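You operate a simulated robot arm through the tools that you are given. There is no shell and no other tool.

Carry out the task below with a simulated robot arm. There is one attempt and no reset: what you move stays moved.

TASK
Shut both tank valves and drum taps, then pull both yellow pipes up.

The check looks at the end state, three seconds after you hand in, the way a careful person would. Anything else that was tipped, shoved, dropped, spilled or broken makes it a failure.

THE ROBOT
A 7-joint arm with a two-finger gripper, fixed in place. Base frame: the origin is on the floor under the middle of its stand, x ahead of it, y to its left, z up. Units: m, rad, N and s.
With the tool pointing down near the work surface it reaches from about 0.38 to 0.78 m from the base axis. Its first joint turns from -2.496 to 2.496 rad. Payload 2.45 kg.
Tool frame: the origin (TCP) lies between the finger pads and is the grasp point; the fingertips stand 0.026 m ahead of it; z points along the fingers, y is the line along which they close. The gripper opens to 0.096 m; its body begins 0.069 m behind the TCP.
Orientation is told as [roll, pitch, yaw] about the base's x, y, z axes, in that order, counted from this pose: with the fingers straight down and closing along the base's y, the tool's x points along the base's -x, its y along +y and its z along -z.

THE INTERFACE
- The arm moves only by the tool move_arm. Its argument "targets" is one flat list of numbers, 7 for each row, row after row: the opening, from 0 (shut) to 1 (fully open), then the shift along the base's x, y, z in m, then the turn, a rotation vector about the base's x, y, z in rad. In form: [hand, dx, dy, dz, wx, wy, wz, hand, dx, dy, dz, wx, wy, wz, ...]. A call has 1 to 20 rows; each row is the pose to reach, as a shift and turn from the pose commanded when the call began. Rows are played at 5 a second. More than 0.05 m and 0.15 rad between two rows, or a gripper value outside its range, and nothing of the call is played. Where a pose cannot be reached the arm comes as near as it can. A force on the tool above 60 N (or 10 N above the force at the start of the call, whichever is more), or a blocked arm, ends the call early, and 0.2 s more pass. The fingers move at their own pace (about 0.05 m/s each) and stop on an object; they squeeze with about 35 N. The grip force told is the motor's: it shows also when the fingers shut on nothing. Time passes only in rows, and 0.2 s behind the last, so rows that repeat a pose let the fingers close. The reply holds the time, the measured pose of the TCP, the force on the tool along the base axes, the opening and the grip force, in the units named above and with some noise, with the torque about the TCP (base axes, N m) and any sound that the robot's microphone picked up.
- Cameras (640 x 400 px; columns grow to the right, rows downward): "scene" is fixed at [0.3988, 0.6487, 1.3571]; the picture's right is [-0.86, -0.51, 0.00], its down [-0.29, 0.48, -0.83] and it looks along [0.43, -0.71, -0.56] (base axes); focal length 335 px, centre (320, 200). "wrist" rides on the gripper at [0.082, 0.003, -0.098] in the tool frame; the picture's right is [-0.04, 1.00, 0.00], its down [-0.73, -0.03, -0.68] and it looks along [-0.68, -0.03, 0.73] (tool axes); focal length 256 px, centre (320, 200). There is no depth. A picture from a camera that has moved, and an enlarged one, comes with that camera's place and axes in the base frame and with its lens.
- snapshot(camera): a new picture of that camera. No time passes.
- lift_body(by): slides the trunk up (or, below 0, down) by that many m; the arm rides with it, the base frame stays. It gives what a move gives, with no picture.
- zoom(camera, box): a new picture of the part [left, top, right, bottom] of that camera's present view, enlarged. No time passes.
- job_done(): hands the job in; it is judged then, once.

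Places have to be worked out from the pictures, the camera data and where the tool is seen. Open the gripper and draw the arm clear of the work before you hand the job in, unless the task says otherwise.

The tools are called by a JSON object that holds its "fn" and its "kwargs". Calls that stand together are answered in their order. move_arm: Moves the arm, as the interface text tells. Its arguments: {"type":"object","properties":{"targets":{"type":"array","items":{"type":"number"}}},"required":["targets"]} The other tools are called the same way: lift_body (by) moves the trunk up or down; snapshot (camera) takes a picture; zoom (camera, box) takes an enlarged picture of a part of a camera's view; job_done () hands the job in.

At the start:

```text
t: 0.0
tool_pos: [0.5146, -0.2274, 1.1353]
tool_rot: [0.0, 0.0, 0.0]
ft_force: [-0.9, -0.2, 0.6]
moment: [0.02, -0.01, 0.01]
finger_gap: 0.0957
grasp_force: 0.1
trunk travel left (down, up): [-0.525, 0.115]
```

scene: 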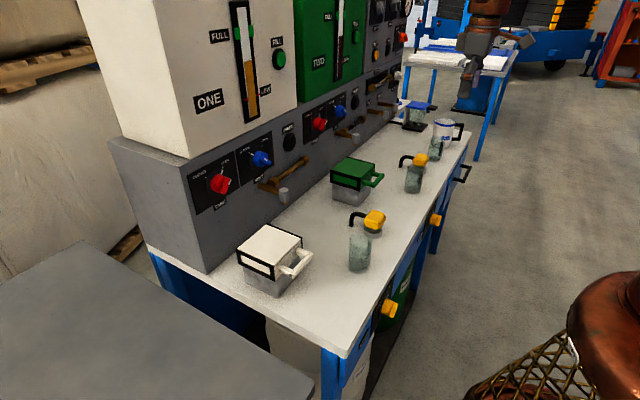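
wrist: 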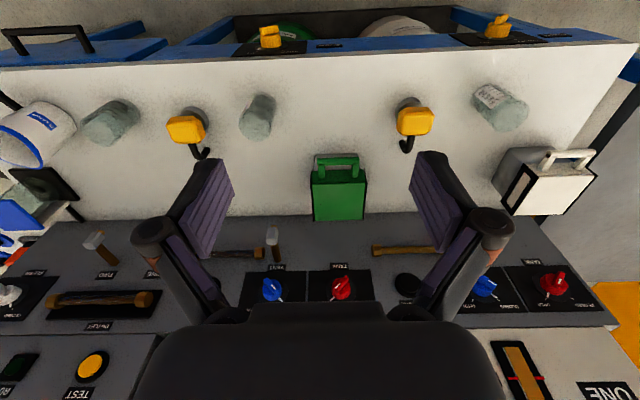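

The pictures show a bench with a panel of red/blue knobs, yellow bent pipes on the bench, and yellow taps on the bench front edge. I'll zoom in on different regions to understand the labels and states.

{"fn": "zoom", "kwargs": {"camera": "scene", "box": [180, 120, 340, 220]}}

{"fn": "zoom", "kwargs": {"camera": "scene", "box": [280, 70, 440, 170]}}

{"fn": "zoom", "kwargs": {"camera": "scene", "box": [320, 190, 480, 340]}}

{"fn": "zoom", "kwargs": {"camera": "wrist", "box": [160, 0, 480, 200]}}

{"fn": "zoom", "kwargs": {"camera": "wrist", "box": [440, 0, 640, 125]}}

{"fn": "zoom", "kwargs": {"camera": "wrist", "box": [220, 220, 620, 400]}}

```text
4.00 times, centred on (260, 170) of scene
camera zoom: at [0.3988, 0.6487, 1.3571], right [-0.86, -0.51, 0.0], down [-0.29, 0.48, -0.83], along [0.43, -0.71, -0.56], focal length 1340 px, centre (560, 320)
```

zoom: 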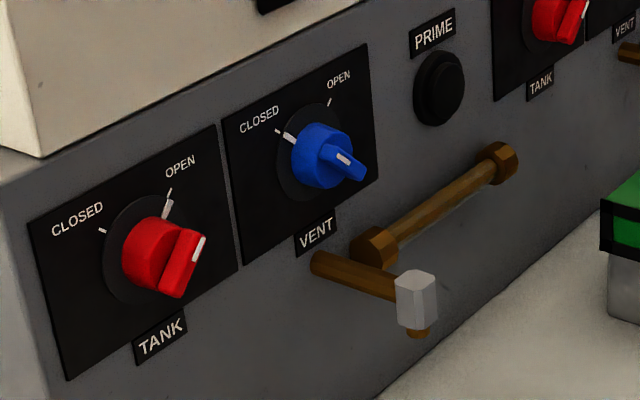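

```text
4.00 times, centred on (360, 120) of scene
camera zoom: at [0.3988, 0.6487, 1.3571], right [-0.86, -0.51, 0.0], down [-0.29, 0.48, -0.83], along [0.43, -0.71, -0.56], focal length 1340 px, centre (160, 520)
```

zoom: 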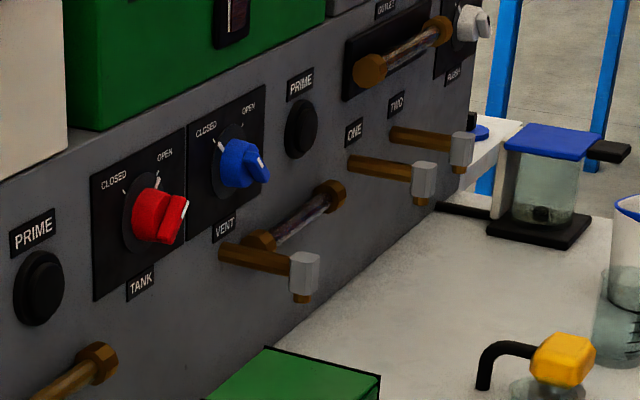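

```text
2.67 times, centred on (400, 265) of scene
camera zoom: at [0.3988, 0.6487, 1.3571], right [-0.86, -0.51, 0.0], down [-0.29, 0.48, -0.83], along [0.43, -0.71, -0.56], focal length 893 px, centre (107, 27)
```

zoom: 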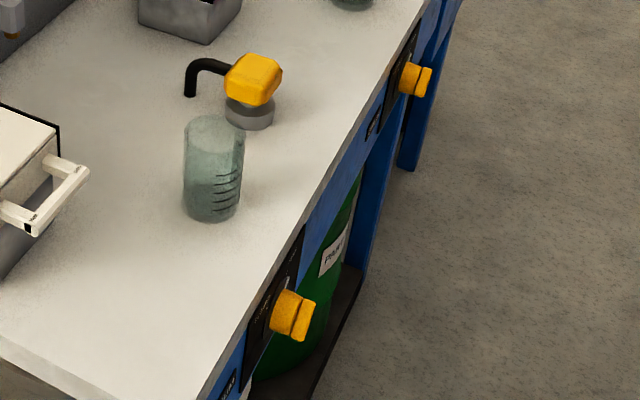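

```text
2.00 times, centred on (320, 100) of wrist
camera zoom: at [0.4341, -0.2232, 1.2342], right [0.04, 1.0, 0.0], down [0.73, -0.03, 0.68], along [0.68, -0.03, -0.73], focal length 512 px, centre (320, 400)
```

zoom: 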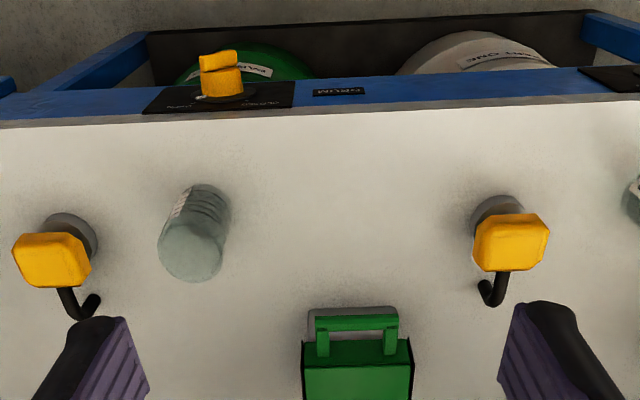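

```text
3.20 times, centred on (540, 62) of wrist
camera zoom: at [0.4341, -0.2232, 1.2342], right [0.04, 1.0, 0.0], down [0.73, -0.03, 0.68], along [0.68, -0.03, -0.73], focal length 819 px, centre (-384, 640)
```

zoom: 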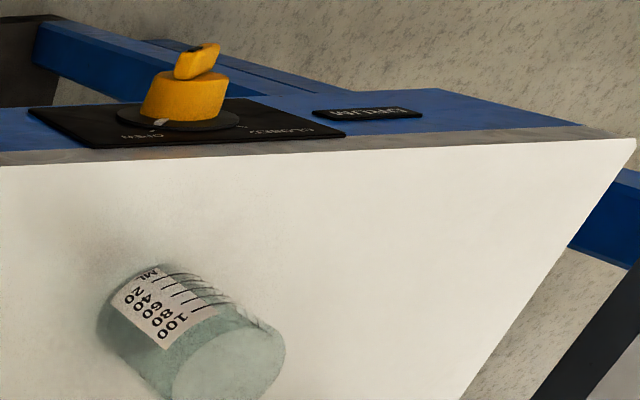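

```text
1.60 times, centred on (420, 310) of wrist
camera zoom: at [0.4341, -0.2232, 1.2342], right [0.04, 1.0, 0.0], down [0.73, -0.03, 0.68], along [0.68, -0.03, -0.73], focal length 410 px, centre (160, 24)
```

zoom: 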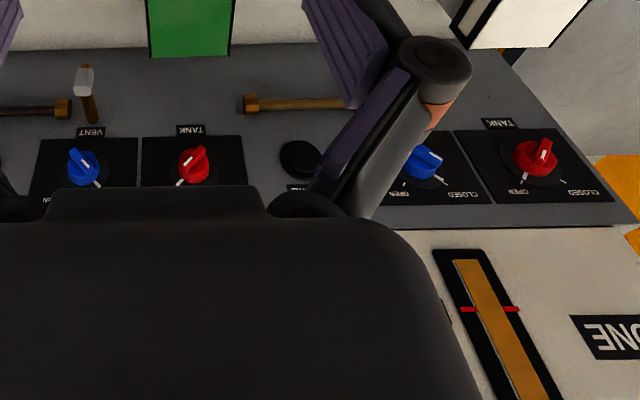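

The tanks' red valves appear to be pointing to OPEN, vents at CLOSED; the taps are on the bench's front apron. I'll zoom closer on the taps, pipes and knobs to read states.

{"fn": "zoom", "kwargs": {"camera": "scene", "box": [370, 280, 418, 328]}}

{"fn": "zoom", "kwargs": {"camera": "scene", "box": [415, 195, 463, 243]}}

{"fn": "zoom", "kwargs": {"camera": "wrist", "box": [450, 0, 550, 62]}}

{"fn": "zoom", "kwargs": {"camera": "wrist", "box": [220, 10, 320, 72]}}

{"fn": "zoom", "kwargs": {"camera": "wrist", "box": [0, 200, 160, 400]}}

{"fn": "zoom", "kwargs": {"camera": "scene", "box": [340, 140, 480, 280]}}

{"fn": "zoom", "kwargs": {"camera": "scene", "box": [340, 0, 500, 140]}}

```text
8.33 times, centred on (394, 304) of scene
camera zoom: at [0.3988, 0.6487, 1.3571], right [-0.86, -0.51, 0.0], down [-0.29, 0.48, -0.83], along [0.43, -0.71, -0.56], focal length 2791 px, centre (-297, -667)
```

zoom: 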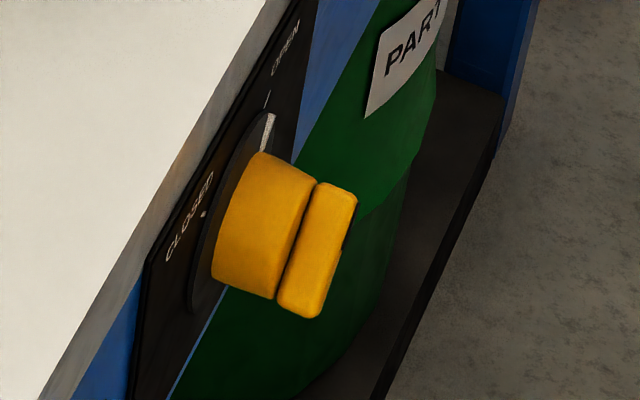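

```text
8.33 times, centred on (439, 219) of scene
camera zoom: at [0.3988, 0.6487, 1.3571], right [-0.86, -0.51, 0.0], down [-0.29, 0.48, -0.83], along [0.43, -0.71, -0.56], focal length 2791 px, centre (-672, 42)
```

zoom: 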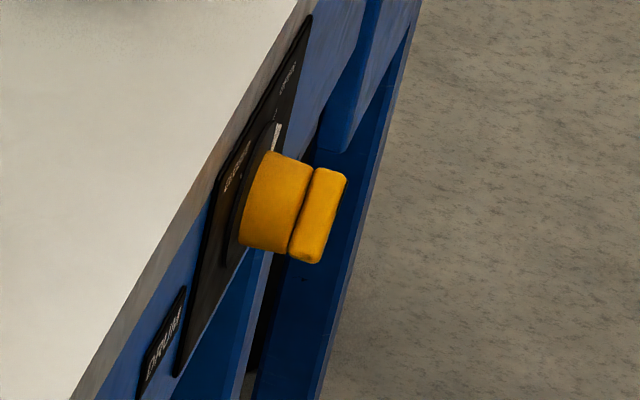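

```text
6.40 times, centred on (500, 31) of wrist
camera zoom: at [0.4341, -0.2232, 1.2342], right [0.04, 1.0, 0.0], down [0.73, -0.03, 0.68], along [0.68, -0.03, -0.73], focal length 1638 px, centre (-832, 1282)
```

zoom: 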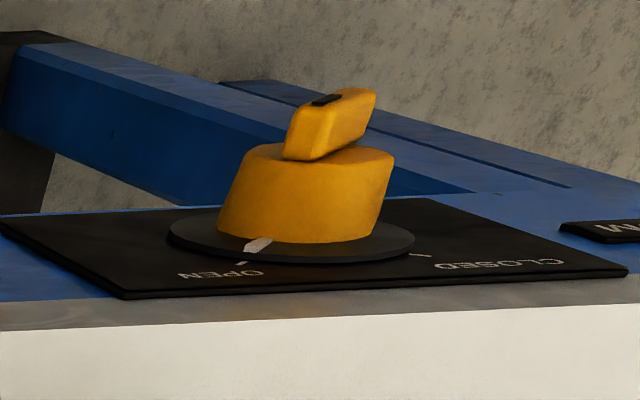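

```text
6.40 times, centred on (270, 41) of wrist
camera zoom: at [0.4341, -0.2232, 1.2342], right [0.04, 1.0, 0.0], down [0.73, -0.03, 0.68], along [0.68, -0.03, -0.73], focal length 1638 px, centre (640, 1218)
```

zoom: 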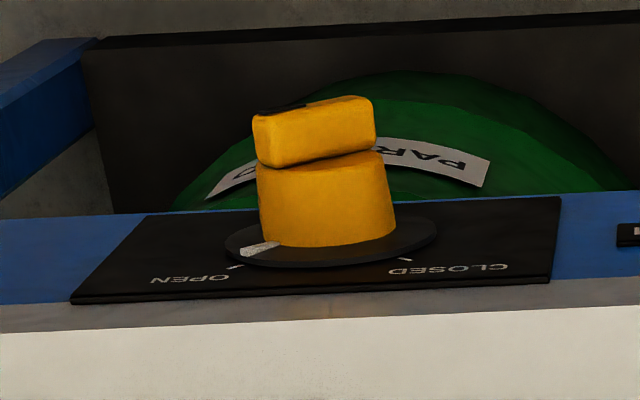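

```text
2.00 times, centred on (80, 300) of wrist
camera zoom: at [0.4341, -0.2232, 1.2342], right [0.04, 1.0, 0.0], down [0.73, -0.03, 0.68], along [0.68, -0.03, -0.73], focal length 512 px, centre (800, 0)
```

zoom: 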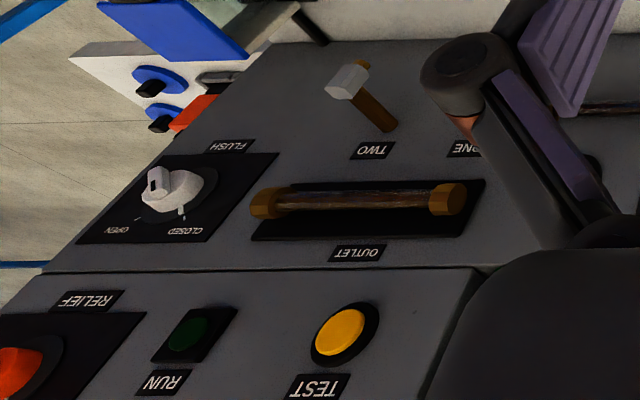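

```text
2.86 times, centred on (410, 210) of scene
camera zoom: at [0.3988, 0.6487, 1.3571], right [-0.86, -0.51, 0.0], down [-0.29, 0.48, -0.83], along [0.43, -0.71, -0.56], focal length 957 px, centre (63, 171)
```

zoom: 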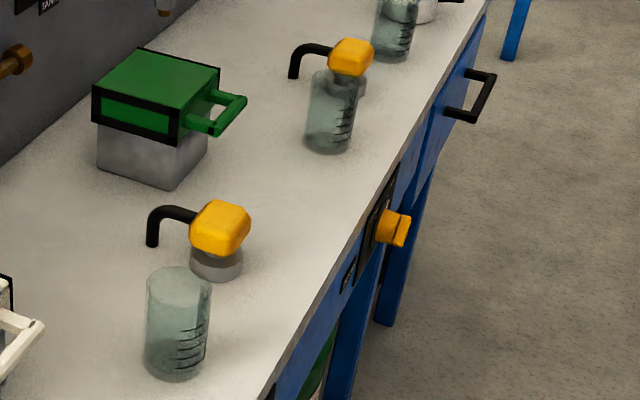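

```text
2.86 times, centred on (420, 70) of scene
camera zoom: at [0.3988, 0.6487, 1.3571], right [-0.86, -0.51, 0.0], down [-0.29, 0.48, -0.83], along [0.43, -0.71, -0.56], focal length 957 px, centre (34, 571)
```

zoom: 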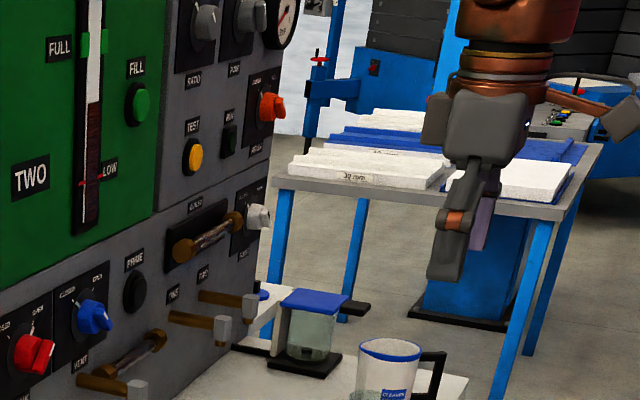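

Both red TANK valves and both yellow DRUM taps have their pointers at OPEN (CLOSED lies to the +y side). I estimate tank knobs at about (0.91, 0.22, 0.98) and (0.91, -0.19, 0.98), taps near (0.53, 0.09, 0.67) and (0.53, -0.32, 0.68), pipe heads near (0.655, -0.06, 0.786) and (0.655, -0.485, 0.786). I first turn the tool to point forward (+x), well above the bench.

{"fn": "move_arm", "kwargs": {"targets": [1, 0.005, 0, 0, 0, -0.12, 0, 1, 0.01, 0, 0, 0, -0.24, 0, 1, 0.015, 0, 0, 0, -0.36, 0, 1, 0.02, 0, 0, 0, -0.48, 0, 1, 0.025, 0, 0, 0, -0.6, 0, 1, 0.03, 0, 0, 0, -0.72, 0, 1, 0.035, 0, 0, 0, -0.84, 0, 1, 0.04, 0, 0, 0, -0.96, 0, 1, 0.045, 0, 0, 0, -1.08, 0, 1, 0.05, 0, 0, 0, -1.2, 0, 1, 0.055, 0, 0, 0, -1.32, 0, 1, 0.06, 0, 0, 0, -1.44, 0, 1, 0.065, 0, 0, 0, -1.571, 0]}}

```text
t: 2.8
tool_pos: [0.5797, -0.2253, 1.1357]
tool_rot: [2.741, -1.568, -2.743]
ft_force: [-1.0, 0.3, 0.4]
moment: [-0.02, 0.04, -0.02]
finger_gap: 0.0961
grasp_force: 0.0
trunk travel left (down, up): [-0.525, 0.115]
```

The tool reached the forward-pointing pose. I look at both views now.

{"fn": "snapshot", "kwargs": {"camera": "wrist"}}

{"fn": "snapshot", "kwargs": {"camera": "scene"}}

```text
taken
camera wrist: at [0.4828, -0.2223, 1.0547], right [0.0, 1.0, 0.04], down [-0.68, -0.03, 0.73], along [0.73, -0.03, 0.68], focal length 256 px, centre (320, 200)
```

wrist: 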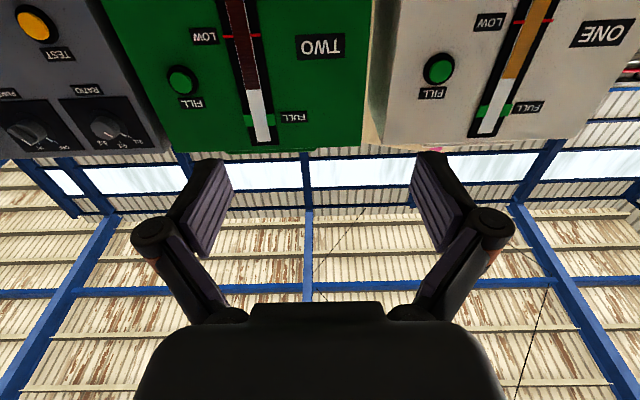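

```text
taken
```

scene: 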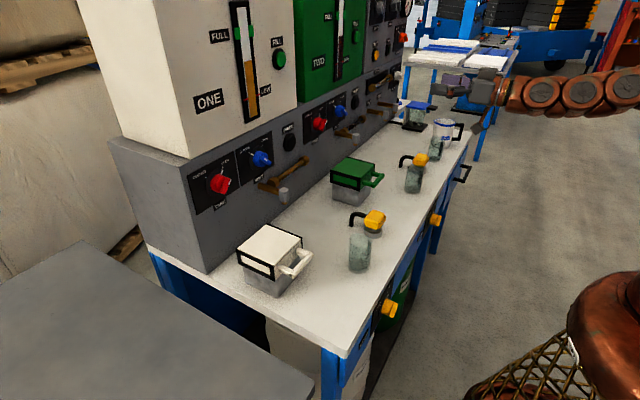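

The arm handles this well. Now I pitch the tool halfway so that the wrist camera looks level, and move in front of the tank ONE panel to view the knobs head-on.

{"fn": "move_arm", "kwargs": {"targets": [1, 0.008, 0.037, -0.0095, 0, 0.0625, 0, 1, 0.016, 0.074, -0.019, 0, 0.125, 0, 1, 0.024, 0.111, -0.0285, 0, 0.1875, 0, 1, 0.032, 0.148, -0.038, 0, 0.25, 0, 1, 0.04, 0.185, -0.0475, 0, 0.3125, 0, 1, 0.048, 0.222, -0.057, 0, 0.375, 0, 1, 0.056, 0.259, -0.0665, 0, 0.4375, 0, 1, 0.064, 0.296, -0.076, 0, 0.5, 0, 1, 0.072, 0.333, -0.0855, 0, 0.5625, 0, 1, 0.08, 0.37, -0.095, 0, 0.625, 0, 1, 0.088, 0.407, -0.1045, 0, 0.6875, 0, 1, 0.096, 0.444, -0.114, 0, 0.75, 0]}}

{"fn": "snapshot", "kwargs": {"camera": "wrist"}}

{"fn": "snapshot", "kwargs": {"camera": "scene"}}

```text
t: 5.4
tool_pos: [0.6744, 0.2192, 1.0212]
tool_rot: [-0.001, -0.821, 0.001]
ft_force: [0.0, 0.3, 0.7]
moment: [0.04, -0.01, 0.02]
finger_gap: 0.0962
grasp_force: 0.1
out of reach, approached as far as the arm can: row 3
trunk travel left (down, up): [-0.525, 0.115]
```

```text
taken
camera wrist: at [0.549, 0.2226, 1.0295], right [0.03, 1.0, 0.03], down [0.0, -0.03, 1.0], along [1.0, -0.03, -0.01], focal length 256 px, centre (320, 200)
```

wrist: 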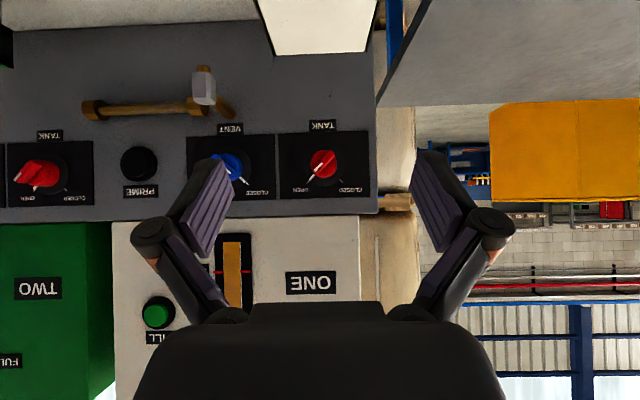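

```text
taken
```

scene: 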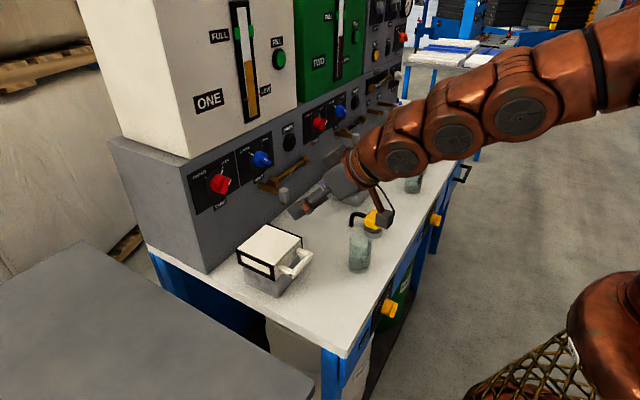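

Camera now faces the panel (picture is upside-down). I zoom in on the knobs.

{"fn": "zoom", "kwargs": {"camera": "wrist", "box": [270, 120, 374, 210]}}

{"fn": "zoom", "kwargs": {"camera": "wrist", "box": [0, 120, 104, 210]}}

```text
4.44 times, centred on (322, 165) of wrist
camera zoom: at [0.549, 0.2226, 1.0295], right [0.03, 1.0, 0.03], down [0.0, -0.03, 1.0], along [1.0, -0.03, -0.01], focal length 1138 px, centre (311, 356)
```

zoom: 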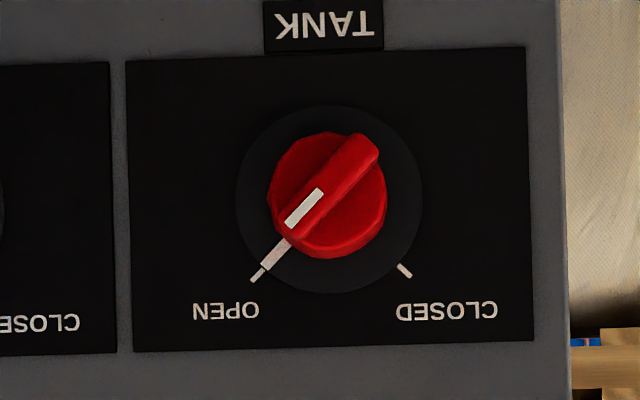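

```text
4.44 times, centred on (52, 165) of wrist
camera zoom: at [0.549, 0.2226, 1.0295], right [0.03, 1.0, 0.03], down [0.0, -0.03, 1.0], along [1.0, -0.03, -0.01], focal length 1138 px, centre (1511, 356)
```

zoom: 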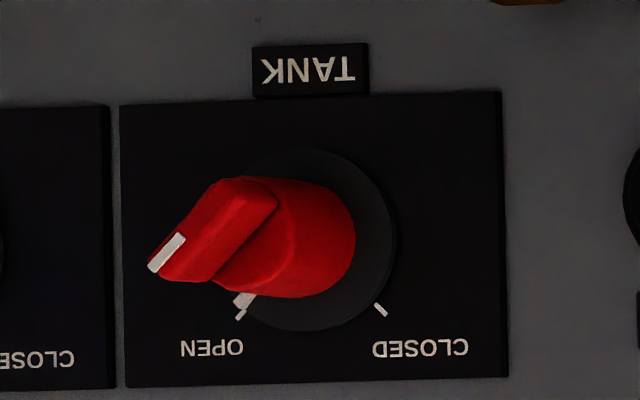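

The dial shows OPEN at 45° towards −y and CLOSED at 45° towards +y, so each valve needs −90° about base x. The knob axis is near y=0.219, z=0.971 with the bar face near x≈0.895; a white box (top z≈0.85) sits below, so I'll keep the tool tilted about 18° downwards to keep the wrist camera clear of it. I move to a pre-grasp pose at x≈0.80.

{"fn": "move_arm", "kwargs": {"targets": [1, 0.021, 0.0, -0.008, 0, -0.072, 0, 1, 0.042, 0.0, -0.016, 0, -0.143, 0, 1, 0.063, 0.0, -0.024, 0, -0.215, 0, 1, 0.084, 0.0, -0.032, 0, -0.287, 0, 1, 0.104, 0.0, -0.04, 0, -0.358, 0, 1, 0.125, 0.0, -0.048, 0, -0.43, 0, 1, 0.125, 0.0, -0.048, 0, -0.43, 0]}}

{"fn": "snapshot", "kwargs": {"camera": "wrist"}}

{"fn": "snapshot", "kwargs": {"camera": "scene"}}

```text
t: 7.0
tool_pos: [0.7751, 0.2014, 0.9695]
tool_rot: [-0.068, -1.126, 0.009]
ft_force: [-0.9, -0.6, 0.2]
moment: [0.01, 0.01, -0.03]
finger_gap: 0.0959
grasp_force: 0.1
out of reach, approached as far as the arm can: row 5, 6
trunk travel left (down, up): [-0.525, 0.115]
```

```text
taken
camera wrist: at [0.6527, 0.21, 0.9381], right [0.07, 1.0, 0.01], down [-0.3, 0.01, 0.95], along [0.95, -0.07, 0.3], focal length 256 px, centre (320, 200)
```

wrist: 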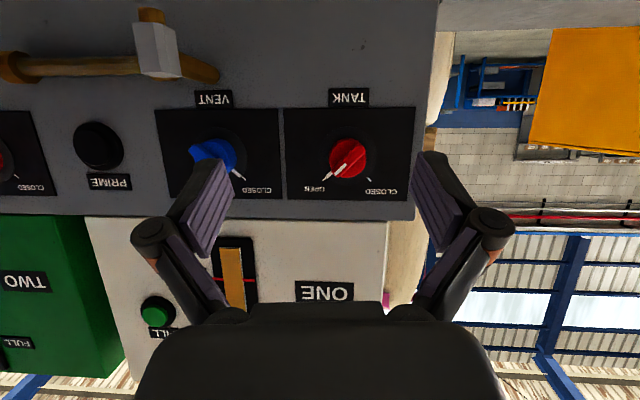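

```text
taken
```

scene: 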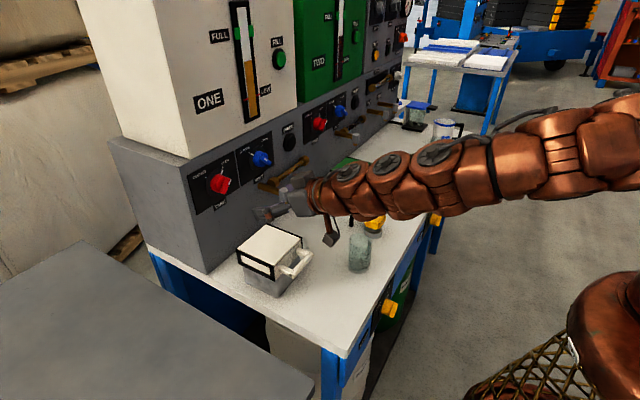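

The arm is near full stretch because its shoulder is high (about z≈1.27); the reading shows it fell short at x=0.775. I'll back off and raise the hand, then lower the trunk to level the shoulder with the knobs.

{"fn": "move_arm", "kwargs": {"targets": [1, -0.025, 0, 0.031, 0, 0, 0, 1, -0.05, 0, 0.062, 0, 0, 0, 1, -0.075, 0, 0.094, 0, 0, 0, 1, -0.1, 0, 0.125, 0, 0, 0, 1, -0.125, 0, 0.156, 0, 0, 0, 1, -0.15, 0, 0.188, 0, 0, 0, 1, -0.175, 0, 0.219, 0, 0, 0, 1, -0.2, 0, 0.25, 0, 0, 0]}}

{"fn": "lift_body", "kwargs": {"by": -0.25}}

{"fn": "snapshot", "kwargs": {"camera": "scene"}}

```text
t: 8.8
tool_pos: [0.6003, 0.2198, 1.2222]
tool_rot: [0.002, -1.248, 0.0]
ft_force: [1.6, 0.3, -0.8]
moment: [-0.01, -0.06, -0.03]
finger_gap: 0.0958
grasp_force: 0.1
out of reach, approached as far as the arm can: row 1, 2, 3
trunk travel left (down, up): [-0.525, 0.115]
```

```text
t: 11.4
tool_pos: [0.5992, 0.2183, 0.973]
tool_rot: [0.0, -1.251, 0.001]
ft_force: [0.3, -0.7, -0.5]
moment: [0.01, 0.01, -0.01]
finger_gap: 0.096
grasp_force: 0.1
trunk travel left (down, up): [-0.275, 0.365]
```

```text
taken
```

scene: 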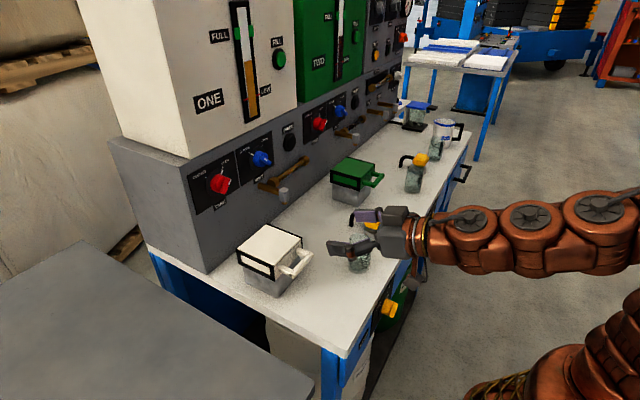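

Now the hand is at (0.60, 0.218, 0.973) with the shoulder lower. I roll the tool +45° about x to line up with the bar and advance to x≈0.80.

{"fn": "move_arm", "kwargs": {"targets": [1, 0.02, 0, 0, 0.131, 0, 0, 1, 0.04, 0, 0, 0.262, 0, 0, 1, 0.06, 0, 0, 0.393, 0, 0, 1, 0.08, 0, 0, 0.524, 0, 0, 1, 0.1, 0, 0, 0.655, 0, 0, 1, 0.13, 0, 0, 0.785, 0, 0, 1, 0.16, 0, 0, 0.785, 0, 0, 1, 0.2, 0, 0, 0.785, 0, 0, 1, 0.2, 0, 0, 0.785, 0, 0]}}

{"fn": "snapshot", "kwargs": {"camera": "wrist"}}

{"fn": "snapshot", "kwargs": {"camera": "scene"}}

```text
t: 13.4
tool_pos: [0.8009, 0.219, 0.9725]
tool_rot: [1.266, -0.736, -1.134]
ft_force: [0.3, 0.4, -0.1]
moment: [0.02, -0.01, -0.02]
finger_gap: 0.096
grasp_force: 0.1
trunk travel left (down, up): [-0.275, 0.365]
```

```text
taken
camera wrist: at [0.6828, 0.2539, 0.9423], right [0.01, 0.68, 0.73], down [-0.41, -0.66, 0.62], along [0.91, -0.31, 0.27], focal length 256 px, centre (320, 200)
```

wrist: 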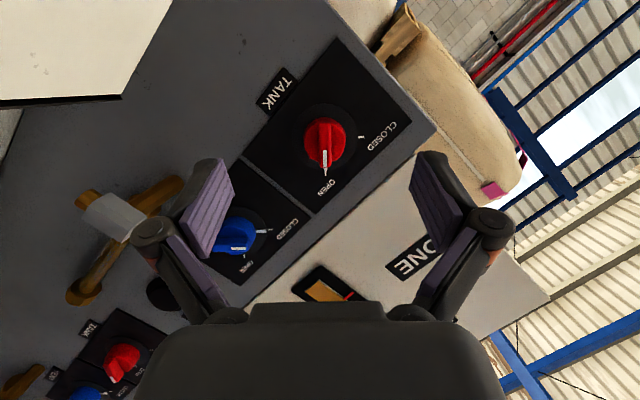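

```text
taken
```

scene: 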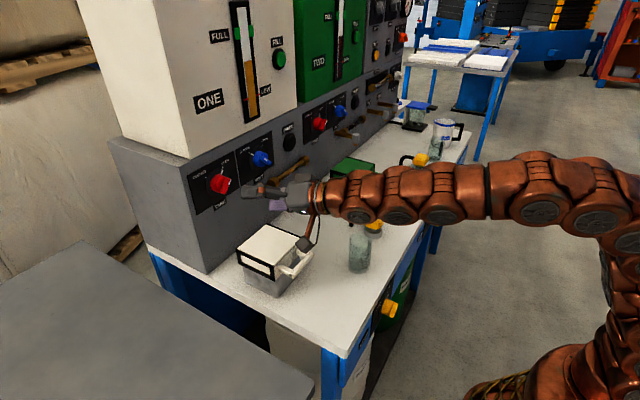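

The bar stands parallel to the finger pads. I zoom to check centring.

{"fn": "zoom", "kwargs": {"camera": "wrist", "box": [270, 90, 380, 210]}}

{"fn": "zoom", "kwargs": {"camera": "scene", "box": [180, 140, 340, 260]}}

```text
3.33 times, centred on (325, 150) of wrist
camera zoom: at [0.6828, 0.2539, 0.9423], right [0.01, 0.68, 0.73], down [-0.41, -0.66, 0.62], along [0.91, -0.31, 0.27], focal length 853 px, centre (303, 367)
```

zoom: 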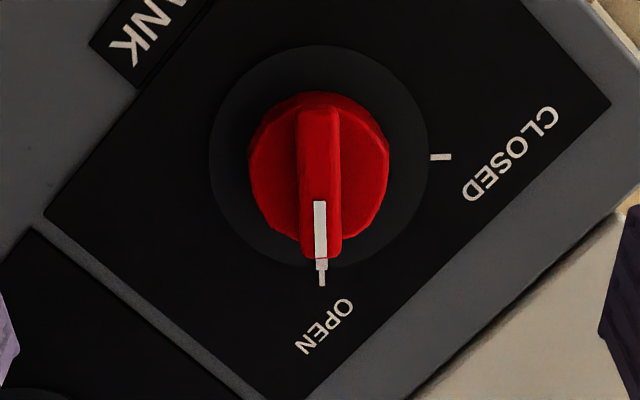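

```text
3.33 times, centred on (260, 200) of scene
camera zoom: at [0.3988, 0.6487, 1.3571], right [-0.86, -0.51, 0.0], down [-0.29, 0.48, -0.83], along [0.43, -0.71, -0.56], focal length 1116 px, centre (520, 200)
```

zoom: 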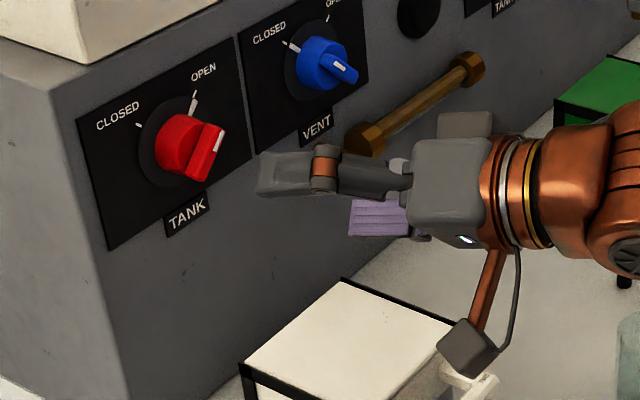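

Bar centre is at about y=0.220, z=0.975, slightly off the TCP line; I shift by (+1, +2) mm and advance to x≈0.87.

{"fn": "move_arm", "kwargs": {"targets": [0.6, 0.03, 0.001, 0.002, 0, 0, 0, 0.6, 0.055, 0.001, 0.002, 0, 0, 0, 0.6, 0.07, 0.001, 0.002, 0, 0, 0, 0.6, 0.07, 0.001, 0.002, 0, 0, 0]}}

{"fn": "zoom", "kwargs": {"camera": "wrist", "box": [220, 60, 420, 200]}}

{"fn": "zoom", "kwargs": {"camera": "scene", "box": [180, 140, 300, 230]}}

```text
t: 14.4
tool_pos: [0.8696, 0.2188, 0.9742]
tool_rot: [1.265, -0.736, -1.133]
ft_force: [-0.1, -1.3, -0.6]
moment: [-0.01, 0.02, -0.01]
finger_gap: 0.0577
grasp_force: 0.0
trunk travel left (down, up): [-0.275, 0.365]
```

```text
2.86 times, centred on (320, 130) of wrist
camera zoom: at [0.7526, 0.2547, 0.9442], right [0.01, 0.68, 0.73], down [-0.41, -0.66, 0.62], along [0.91, -0.31, 0.27], focal length 731 px, centre (320, 400)
```

zoom: 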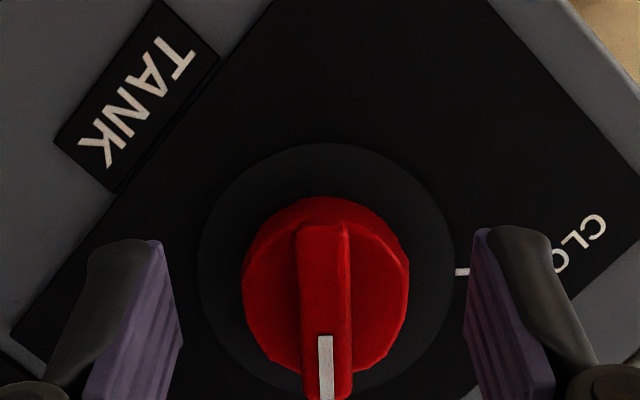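

```text
4.44 times, centred on (240, 185) of scene
camera zoom: at [0.3988, 0.6487, 1.3571], right [-0.86, -0.51, 0.0], down [-0.29, 0.48, -0.83], along [0.43, -0.71, -0.56], focal length 1489 px, centre (676, 267)
```

zoom: 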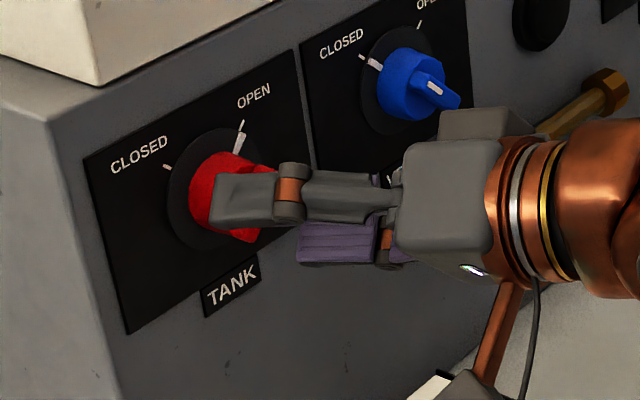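

Fingers straddle the bar nicely. I advance another 13 mm carefully, watching the force, then look again.

{"fn": "move_arm", "kwargs": {"targets": [0.5, 0.004, 0, 0, 0, 0, 0, 0.5, 0.008, 0, 0, 0, 0, 0, 0.5, 0.013, 0, 0, 0, 0, 0]}}

{"fn": "zoom", "kwargs": {"camera": "wrist", "box": [220, 80, 420, 220]}}

{"fn": "zoom", "kwargs": {"camera": "scene", "box": [180, 150, 260, 210]}}

```text
t: 15.2
tool_pos: [0.8844, 0.2197, 0.9746]
tool_rot: [1.267, -0.737, -1.133]
ft_force: [-0.4, -0.9, -0.4]
moment: [0.04, 0.01, -0.01]
finger_gap: 0.048
grasp_force: 0.1
trunk travel left (down, up): [-0.275, 0.365]
```

```text
2.86 times, centred on (320, 150) of wrist
camera zoom: at [0.766, 0.2545, 0.9445], right [0.01, 0.68, 0.73], down [-0.41, -0.66, 0.62], along [0.91, -0.31, 0.27], focal length 731 px, centre (320, 343)
```

zoom: 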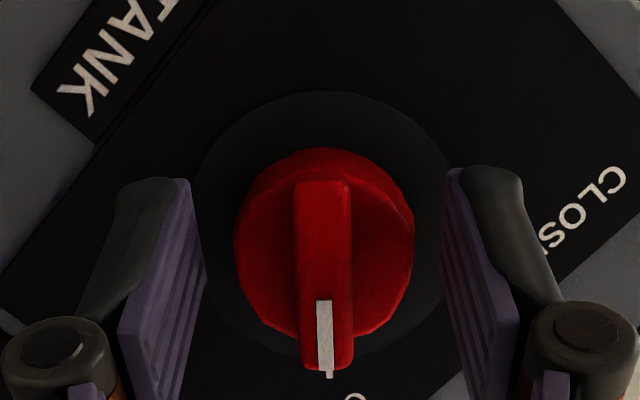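

```text
6.67 times, centred on (220, 180) of scene
camera zoom: at [0.3988, 0.6487, 1.3571], right [-0.86, -0.51, 0.0], down [-0.29, 0.48, -0.83], along [0.43, -0.71, -0.56], focal length 2233 px, centre (987, 333)
```

zoom: 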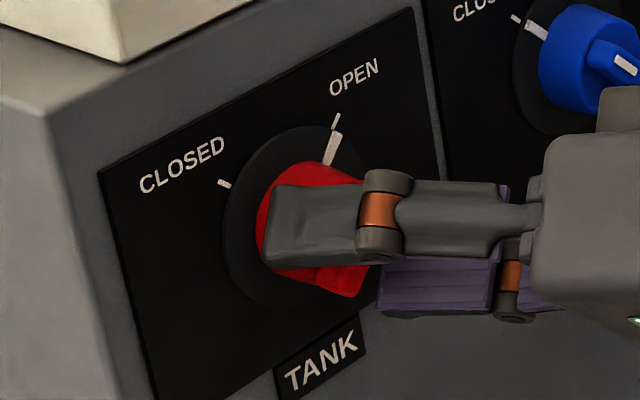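

No contact force yet and the fingers are around the knob. I close and read the gap to know whether I'm on the bar or the round body.

{"fn": "move_arm", "kwargs": {"targets": [0, 0, 0, 0, 0, 0, 0, 0, 0, 0, 0, 0, 0, 0, 0, 0, 0, 0, 0, 0, 0, 0, 0, 0, 0, 0, 0, 0]}}

{"fn": "zoom", "kwargs": {"camera": "wrist", "box": [220, 80, 420, 220]}}

```text
t: 16.2
tool_pos: [0.8834, 0.2198, 0.9749]
tool_rot: [1.266, -0.737, -1.136]
ft_force: [5.1, 3.0, 3.8]
moment: [0.0, 0.02, 0.13]
finger_gap: 0.0366
grasp_force: 45.1
trunk travel left (down, up): [-0.275, 0.365]
```

```text
2.86 times, centred on (320, 150) of wrist
camera zoom: at [0.7658, 0.2548, 0.9448], right [0.01, 0.68, 0.73], down [-0.41, -0.66, 0.62], along [0.91, -0.31, 0.27], focal length 731 px, centre (320, 343)
```

zoom: 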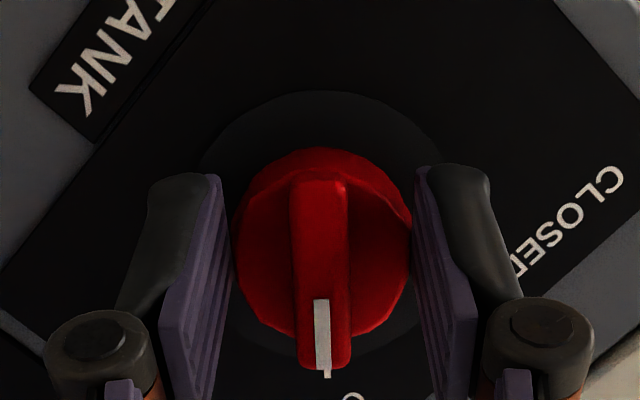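

Gap 0.0366 means I clamped the round body, not the bar. I open, back off 8 mm and close on the bar.

{"fn": "move_arm", "kwargs": {"targets": [0.5, 0, 0, 0, 0, 0, 0, 0.5, 0, 0, 0, 0, 0, 0, 0.5, -0.004, 0.001, 0.001, 0, 0, 0, 0.5, -0.008, 0.001, 0.001, 0, 0, 0, 0, -0.008, 0.001, 0.001, 0, 0, 0, 0, -0.008, 0.001, 0.001, 0, 0, 0, 0, -0.008, 0.001, 0.001, 0, 0, 0, 0, -0.008, 0.001, 0.001, 0, 0, 0, 0, -0.008, 0.001, 0.001, 0, 0, 0]}}

{"fn": "zoom", "kwargs": {"camera": "wrist", "box": [220, 80, 420, 220]}}

```text
t: 18.2
tool_pos: [0.8749, 0.2197, 0.9753]
tool_rot: [1.263, -0.736, -1.133]
ft_force: [-7.4, -4.4, -5.2]
moment: [-0.03, 0.1, -0.1]
finger_gap: 0.0111
grasp_force: 38.0
trunk travel left (down, up): [-0.275, 0.365]
```

```text
2.86 times, centred on (320, 150) of wrist
camera zoom: at [0.7576, 0.255, 0.945], right [0.01, 0.68, 0.73], down [-0.41, -0.66, 0.62], along [0.91, -0.31, 0.27], focal length 731 px, centre (320, 343)
```

zoom: 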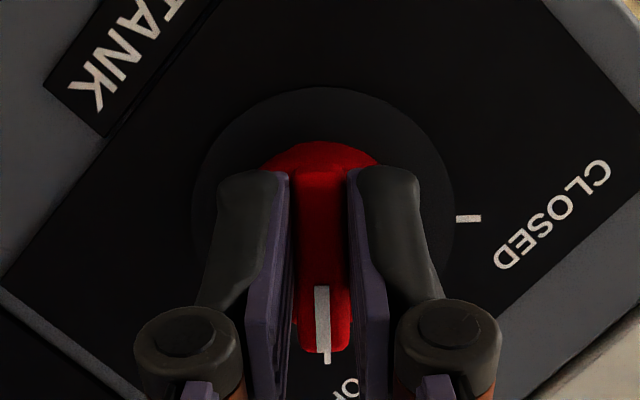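

Now I'm on the bar (gap 11 mm). I turn it −90° about x in small rows, with a slight centring correction.

{"fn": "move_arm", "kwargs": {"targets": [0, 0, -0.001, -0.001, -0.131, 0, 0, 0, 0, -0.001, -0.001, -0.262, 0, 0, 0, 0, -0.001, -0.001, -0.393, 0, 0, 0, 0, -0.001, -0.001, -0.524, 0, 0, 0, 0, -0.001, -0.001, -0.655, 0, 0, 0, 0, -0.001, -0.001, -0.785, 0, 0, 0, 0, -0.001, -0.001, -0.916, 0, 0, 0, 0, -0.001, -0.001, -1.047, 0, 0, 0, 0, -0.001, -0.001, -1.178, 0, 0, 0, 0, -0.001, -0.001, -1.309, 0, 0, 0, 0, -0.001, -0.001, -1.44, 0, 0, 0, 0, -0.001, -0.001, -1.571, 0, 0, 0, 0, -0.001, -0.001, -1.571, 0, 0]}}

{"fn": "snapshot", "kwargs": {"camera": "wrist"}}

{"fn": "snapshot", "kwargs": {"camera": "scene"}}

```text
t: 21.0
tool_pos: [0.8759, 0.2193, 0.9752]
tool_rot: [-1.267, -0.735, 1.135]
ft_force: [-3.7, 2.8, 0.5]
moment: [0.1, -0.21, 0.23]
finger_gap: 0.0108
grasp_force: 38.2
trunk travel left (down, up): [-0.275, 0.365]
```

```text
taken
camera wrist: at [0.7576, 0.1889, 0.9402], right [0.01, 0.73, -0.68], down [-0.42, 0.62, 0.66], along [0.91, 0.27, 0.31], focal length 256 px, centre (320, 200)
```

wrist: 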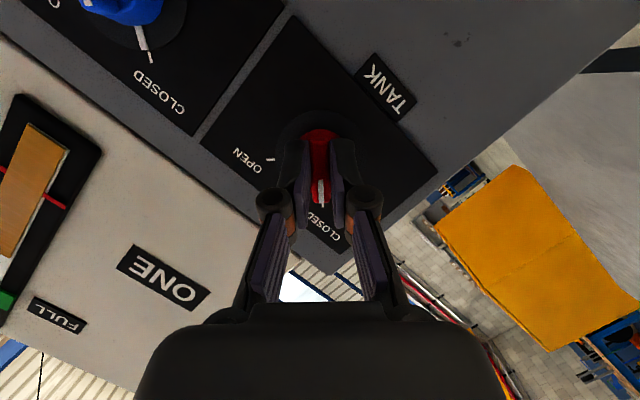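

```text
taken
```

scene: 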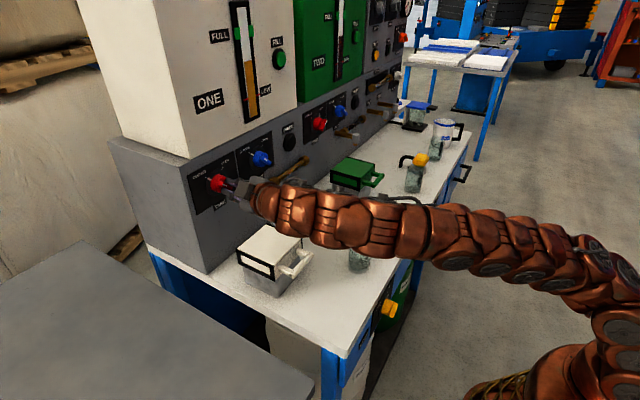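

The knob turned with the fingers; pointer sits at CLOSED. I open, back off along −x and inspect.

{"fn": "move_arm", "kwargs": {"targets": [0.5, 0, 0, 0, 0, 0, 0, 0.5, 0, 0, 0, 0, 0, 0, 0.5, -0.01, 0, 0, 0, 0, 0, 0.6, -0.03, 0, 0, 0, 0, 0, 0.6, -0.06, 0, 0, 0, 0, 0, 0.6, -0.1, 0, 0, 0, 0, 0]}}

{"fn": "zoom", "kwargs": {"camera": "wrist", "box": [220, 60, 420, 200]}}

{"fn": "zoom", "kwargs": {"camera": "scene", "box": [180, 140, 260, 200]}}

```text
t: 22.4
tool_pos: [0.775, 0.2188, 0.9735]
tool_rot: [-1.263, -0.736, 1.128]
ft_force: [-0.4, -0.6, 0.1]
moment: [0.03, -0.07, 0.02]
finger_gap: 0.0576
grasp_force: 0.0
trunk travel left (down, up): [-0.275, 0.365]
```

```text
2.86 times, centred on (320, 130) of wrist
camera zoom: at [0.6574, 0.1877, 0.9381], right [0.01, 0.73, -0.68], down [-0.41, 0.62, 0.66], along [0.91, 0.27, 0.31], focal length 731 px, centre (320, 400)
```

zoom: 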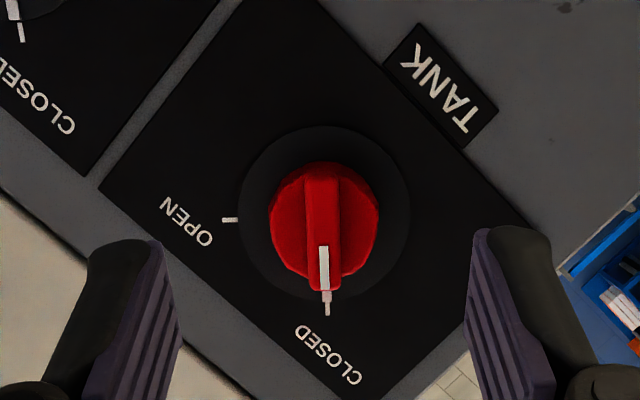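

```text
6.67 times, centred on (220, 170) of scene
camera zoom: at [0.3988, 0.6487, 1.3571], right [-0.86, -0.51, 0.0], down [-0.29, 0.48, -0.83], along [0.43, -0.71, -0.56], focal length 2233 px, centre (987, 400)
```

zoom: 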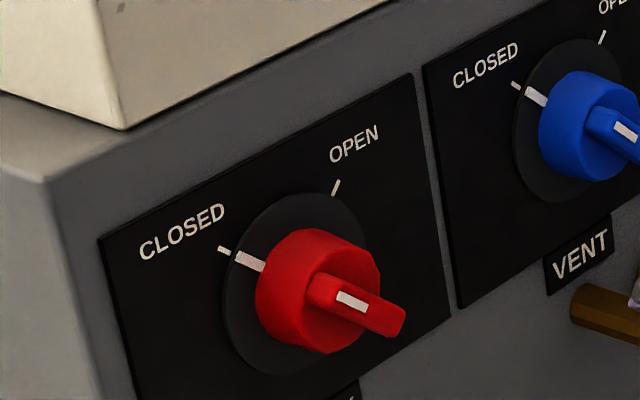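

Tank ONE is exactly on CLOSED. Tank TWO's axis works out to about (y=-0.195, z=0.974). I retract, roll back to +45°, shift across to tank TWO and advance to x≈0.80.

{"fn": "move_arm", "kwargs": {"targets": [0.6, -0.04, 0, 0, 0.131, 0, 0, 0.6, -0.08, 0, 0, 0.262, 0, 0, 0.6, -0.12, 0, 0, 0.393, 0, 0, 0.6, -0.12, -0.0376, 0, 0.524, 0, 0, 0.6, -0.12, -0.0753, 0, 0.655, 0, 0, 0.6, -0.12, -0.1129, 0, 0.785, 0, 0, 0.6, -0.12, -0.1505, 0, 0.916, 0, 0, 0.6, -0.12, -0.1882, 0, 1.047, 0, 0, 0.6, -0.12, -0.2258, 0, 1.178, 0, 0, 0.6, -0.12, -0.2635, 0, 1.309, 0, 0, 0.6, -0.12, -0.3011, 0, 1.44, 0, 0, 0.6, -0.12, -0.3387, 0, 1.571, 0, 0, 0.6, -0.12, -0.3764, 0, 1.571, 0, 0, 0.6, -0.12, -0.414, 0, 1.571, 0, 0, 0.6, -0.085, -0.414, 0, 1.571, 0, 0, 0.6, -0.05, -0.414, 0, 1.571, 0, 0, 0.6, -0.01, -0.414, 0, 1.571, 0, 0, 0.6, 0.025, -0.414, 0, 1.571, 0, 0]}}

{"fn": "snapshot", "kwargs": {"camera": "wrist"}}

{"fn": "snapshot", "kwargs": {"camera": "scene"}}

```text
t: 26.2
tool_pos: [0.8005, -0.1958, 0.9775]
tool_rot: [1.268, -0.738, -1.137]
ft_force: [-1.0, -1.2, 0.1]
moment: [-0.01, 0.02, 0.06]
finger_gap: 0.0575
grasp_force: 0.1
trunk travel left (down, up): [-0.275, 0.365]
```

```text
taken
camera wrist: at [0.6828, -0.1603, 0.9462], right [0.01, 0.68, 0.73], down [-0.42, -0.66, 0.62], along [0.91, -0.31, 0.28], focal length 256 px, centre (320, 200)
```

wrist: 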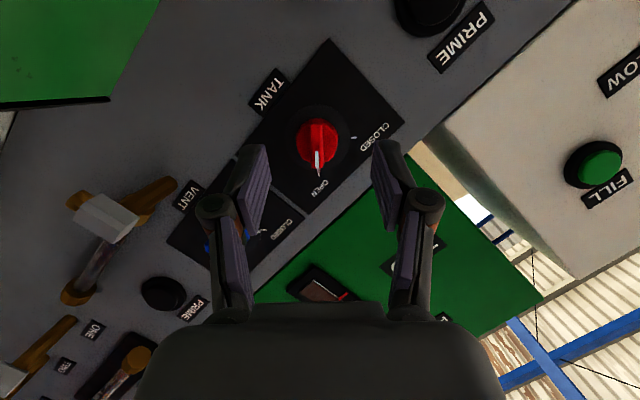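

```text
taken
```

scene: 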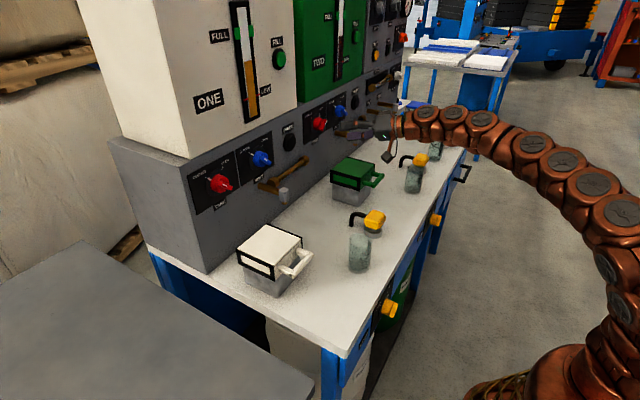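

I zoom in on the tank TWO knob to check centring.

{"fn": "zoom", "kwargs": {"camera": "wrist", "box": [270, 90, 380, 210]}}

```text
3.33 times, centred on (325, 150) of wrist
camera zoom: at [0.6828, -0.1603, 0.9462], right [0.01, 0.68, 0.73], down [-0.42, -0.66, 0.62], along [0.91, -0.31, 0.28], focal length 853 px, centre (303, 367)
```

zoom: 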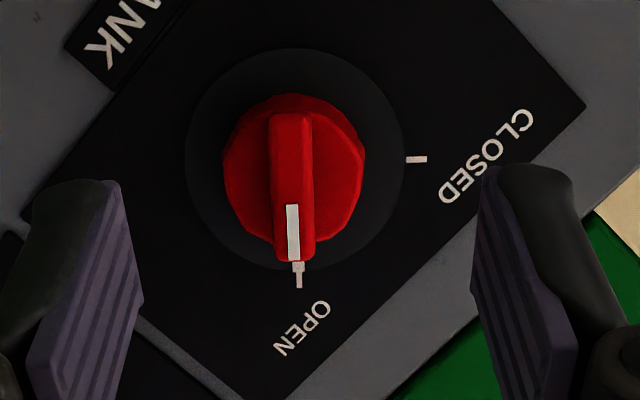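

The bar is offset about 7 mm down-left along the closing line, so I correct by (−4, −3) mm and advance to the same depth as before (x≈0.875).

{"fn": "move_arm", "kwargs": {"targets": [0.6, 0.02, -0.004, -0.003, 0, 0, 0, 0.6, 0.045, -0.004, -0.003, 0, 0, 0, 0.6, 0.065, -0.004, -0.003, 0, 0, 0, 0.6, 0.075, -0.004, -0.003, 0, 0, 0]}}

{"fn": "zoom", "kwargs": {"camera": "wrist", "box": [220, 80, 420, 220]}}

```text
t: 27.2
tool_pos: [0.8745, -0.1985, 0.9711]
tool_rot: [1.269, -0.734, -1.134]
ft_force: [-0.7, 0.6, -0.3]
moment: [-0.02, 0.03, 0.0]
finger_gap: 0.0576
grasp_force: 0.0
trunk travel left (down, up): [-0.275, 0.365]
```

```text
2.86 times, centred on (320, 150) of wrist
camera zoom: at [0.7579, -0.1631, 0.9411], right [0.01, 0.68, 0.73], down [-0.41, -0.66, 0.62], along [0.91, -0.31, 0.27], focal length 731 px, centre (320, 343)
```

zoom: 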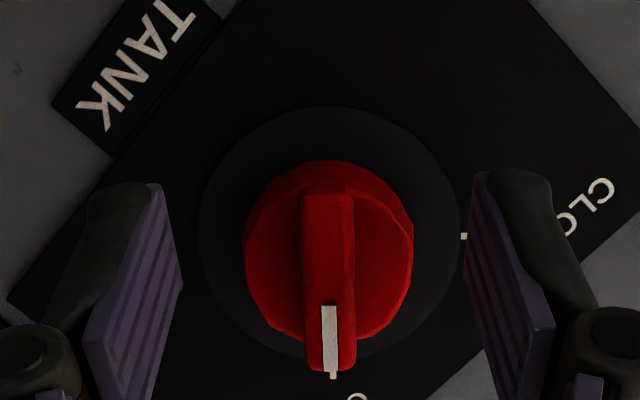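

Slight residual: I shift (−1.7, +3.6) mm to centre on the axis, then close on the bar.

{"fn": "move_arm", "kwargs": {"targets": [0.5, 0, -0.0017, 0.0036, 0, 0, 0, 0.5, 0, -0.0017, 0.0036, 0, 0, 0, 0, 0, -0.0017, 0.0036, 0, 0, 0, 0, 0, -0.0017, 0.0036, 0, 0, 0, 0, 0, -0.0017, 0.0036, 0, 0, 0, 0, 0, -0.0017, 0.0036, 0, 0, 0]}}

{"fn": "zoom", "kwargs": {"camera": "wrist", "box": [220, 80, 420, 220]}}

```text
t: 28.6
tool_pos: [0.8748, -0.1995, 0.9754]
tool_rot: [1.266, -0.738, -1.131]
ft_force: [1.2, -0.6, 1.5]
moment: [-0.02, 0.12, 0.14]
finger_gap: 0.0109
grasp_force: 37.9
trunk travel left (down, up): [-0.275, 0.365]
```

```text
2.86 times, centred on (320, 150) of wrist
camera zoom: at [0.7577, -0.1651, 0.9448], right [0.01, 0.68, 0.73], down [-0.41, -0.66, 0.62], along [0.91, -0.31, 0.27], focal length 731 px, centre (320, 343)
```

zoom: 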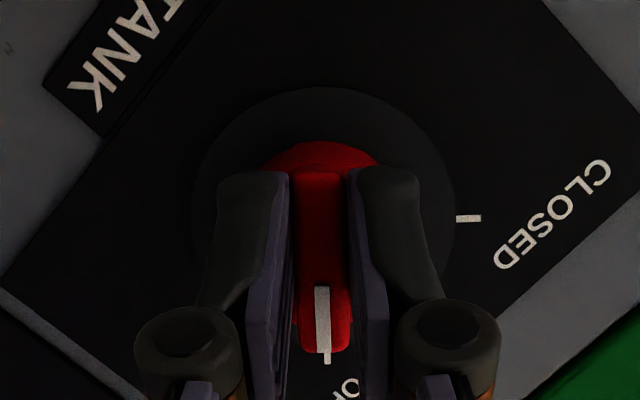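

The bar is gripped (gap 10.9 mm) and matches the tank ONE grasp. I turn it −90° about x, then release and back off.

{"fn": "move_arm", "kwargs": {"targets": [0, 0, 0, 0, -0.131, 0, 0, 0, 0, 0, 0, -0.262, 0, 0, 0, 0, 0, 0, -0.393, 0, 0, 0, 0, 0, 0, -0.524, 0, 0, 0, 0, 0, 0, -0.655, 0, 0, 0, 0, 0, 0, -0.785, 0, 0, 0, 0, 0, 0, -0.916, 0, 0, 0, 0, 0, 0, -1.047, 0, 0, 0, 0, 0, 0, -1.178, 0, 0, 0, 0, 0, 0, -1.309, 0, 0, 0, 0, 0, 0, -1.44, 0, 0, 0, 0, 0, 0, -1.571, 0, 0, 0, 0, 0, 0, -1.571, 0, 0]}}

{"fn": "zoom", "kwargs": {"camera": "wrist", "box": [220, 80, 420, 220]}}

```text
t: 31.4
tool_pos: [0.8749, -0.2012, 0.976]
tool_rot: [-1.268, -0.735, 1.133]
ft_force: [1.3, 0.8, -1.5]
moment: [0.09, 0.31, -0.24]
finger_gap: 0.011
grasp_force: 37.9
trunk travel left (down, up): [-0.275, 0.365]
```

```text
2.86 times, centred on (320, 150) of wrist
camera zoom: at [0.7576, -0.2309, 0.9404], right [0.01, 0.73, -0.68], down [-0.41, 0.62, 0.66], along [0.91, 0.27, 0.31], focal length 731 px, centre (320, 343)
```

zoom: 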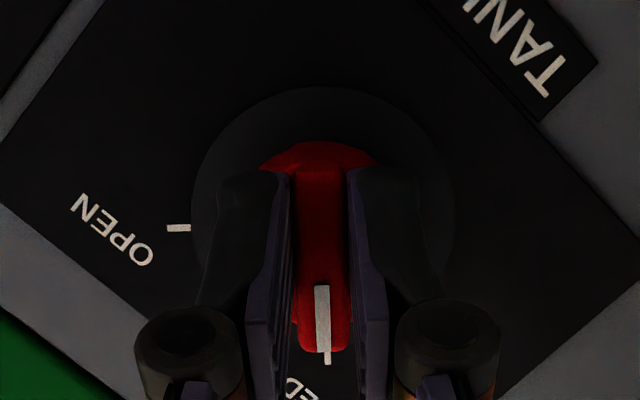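

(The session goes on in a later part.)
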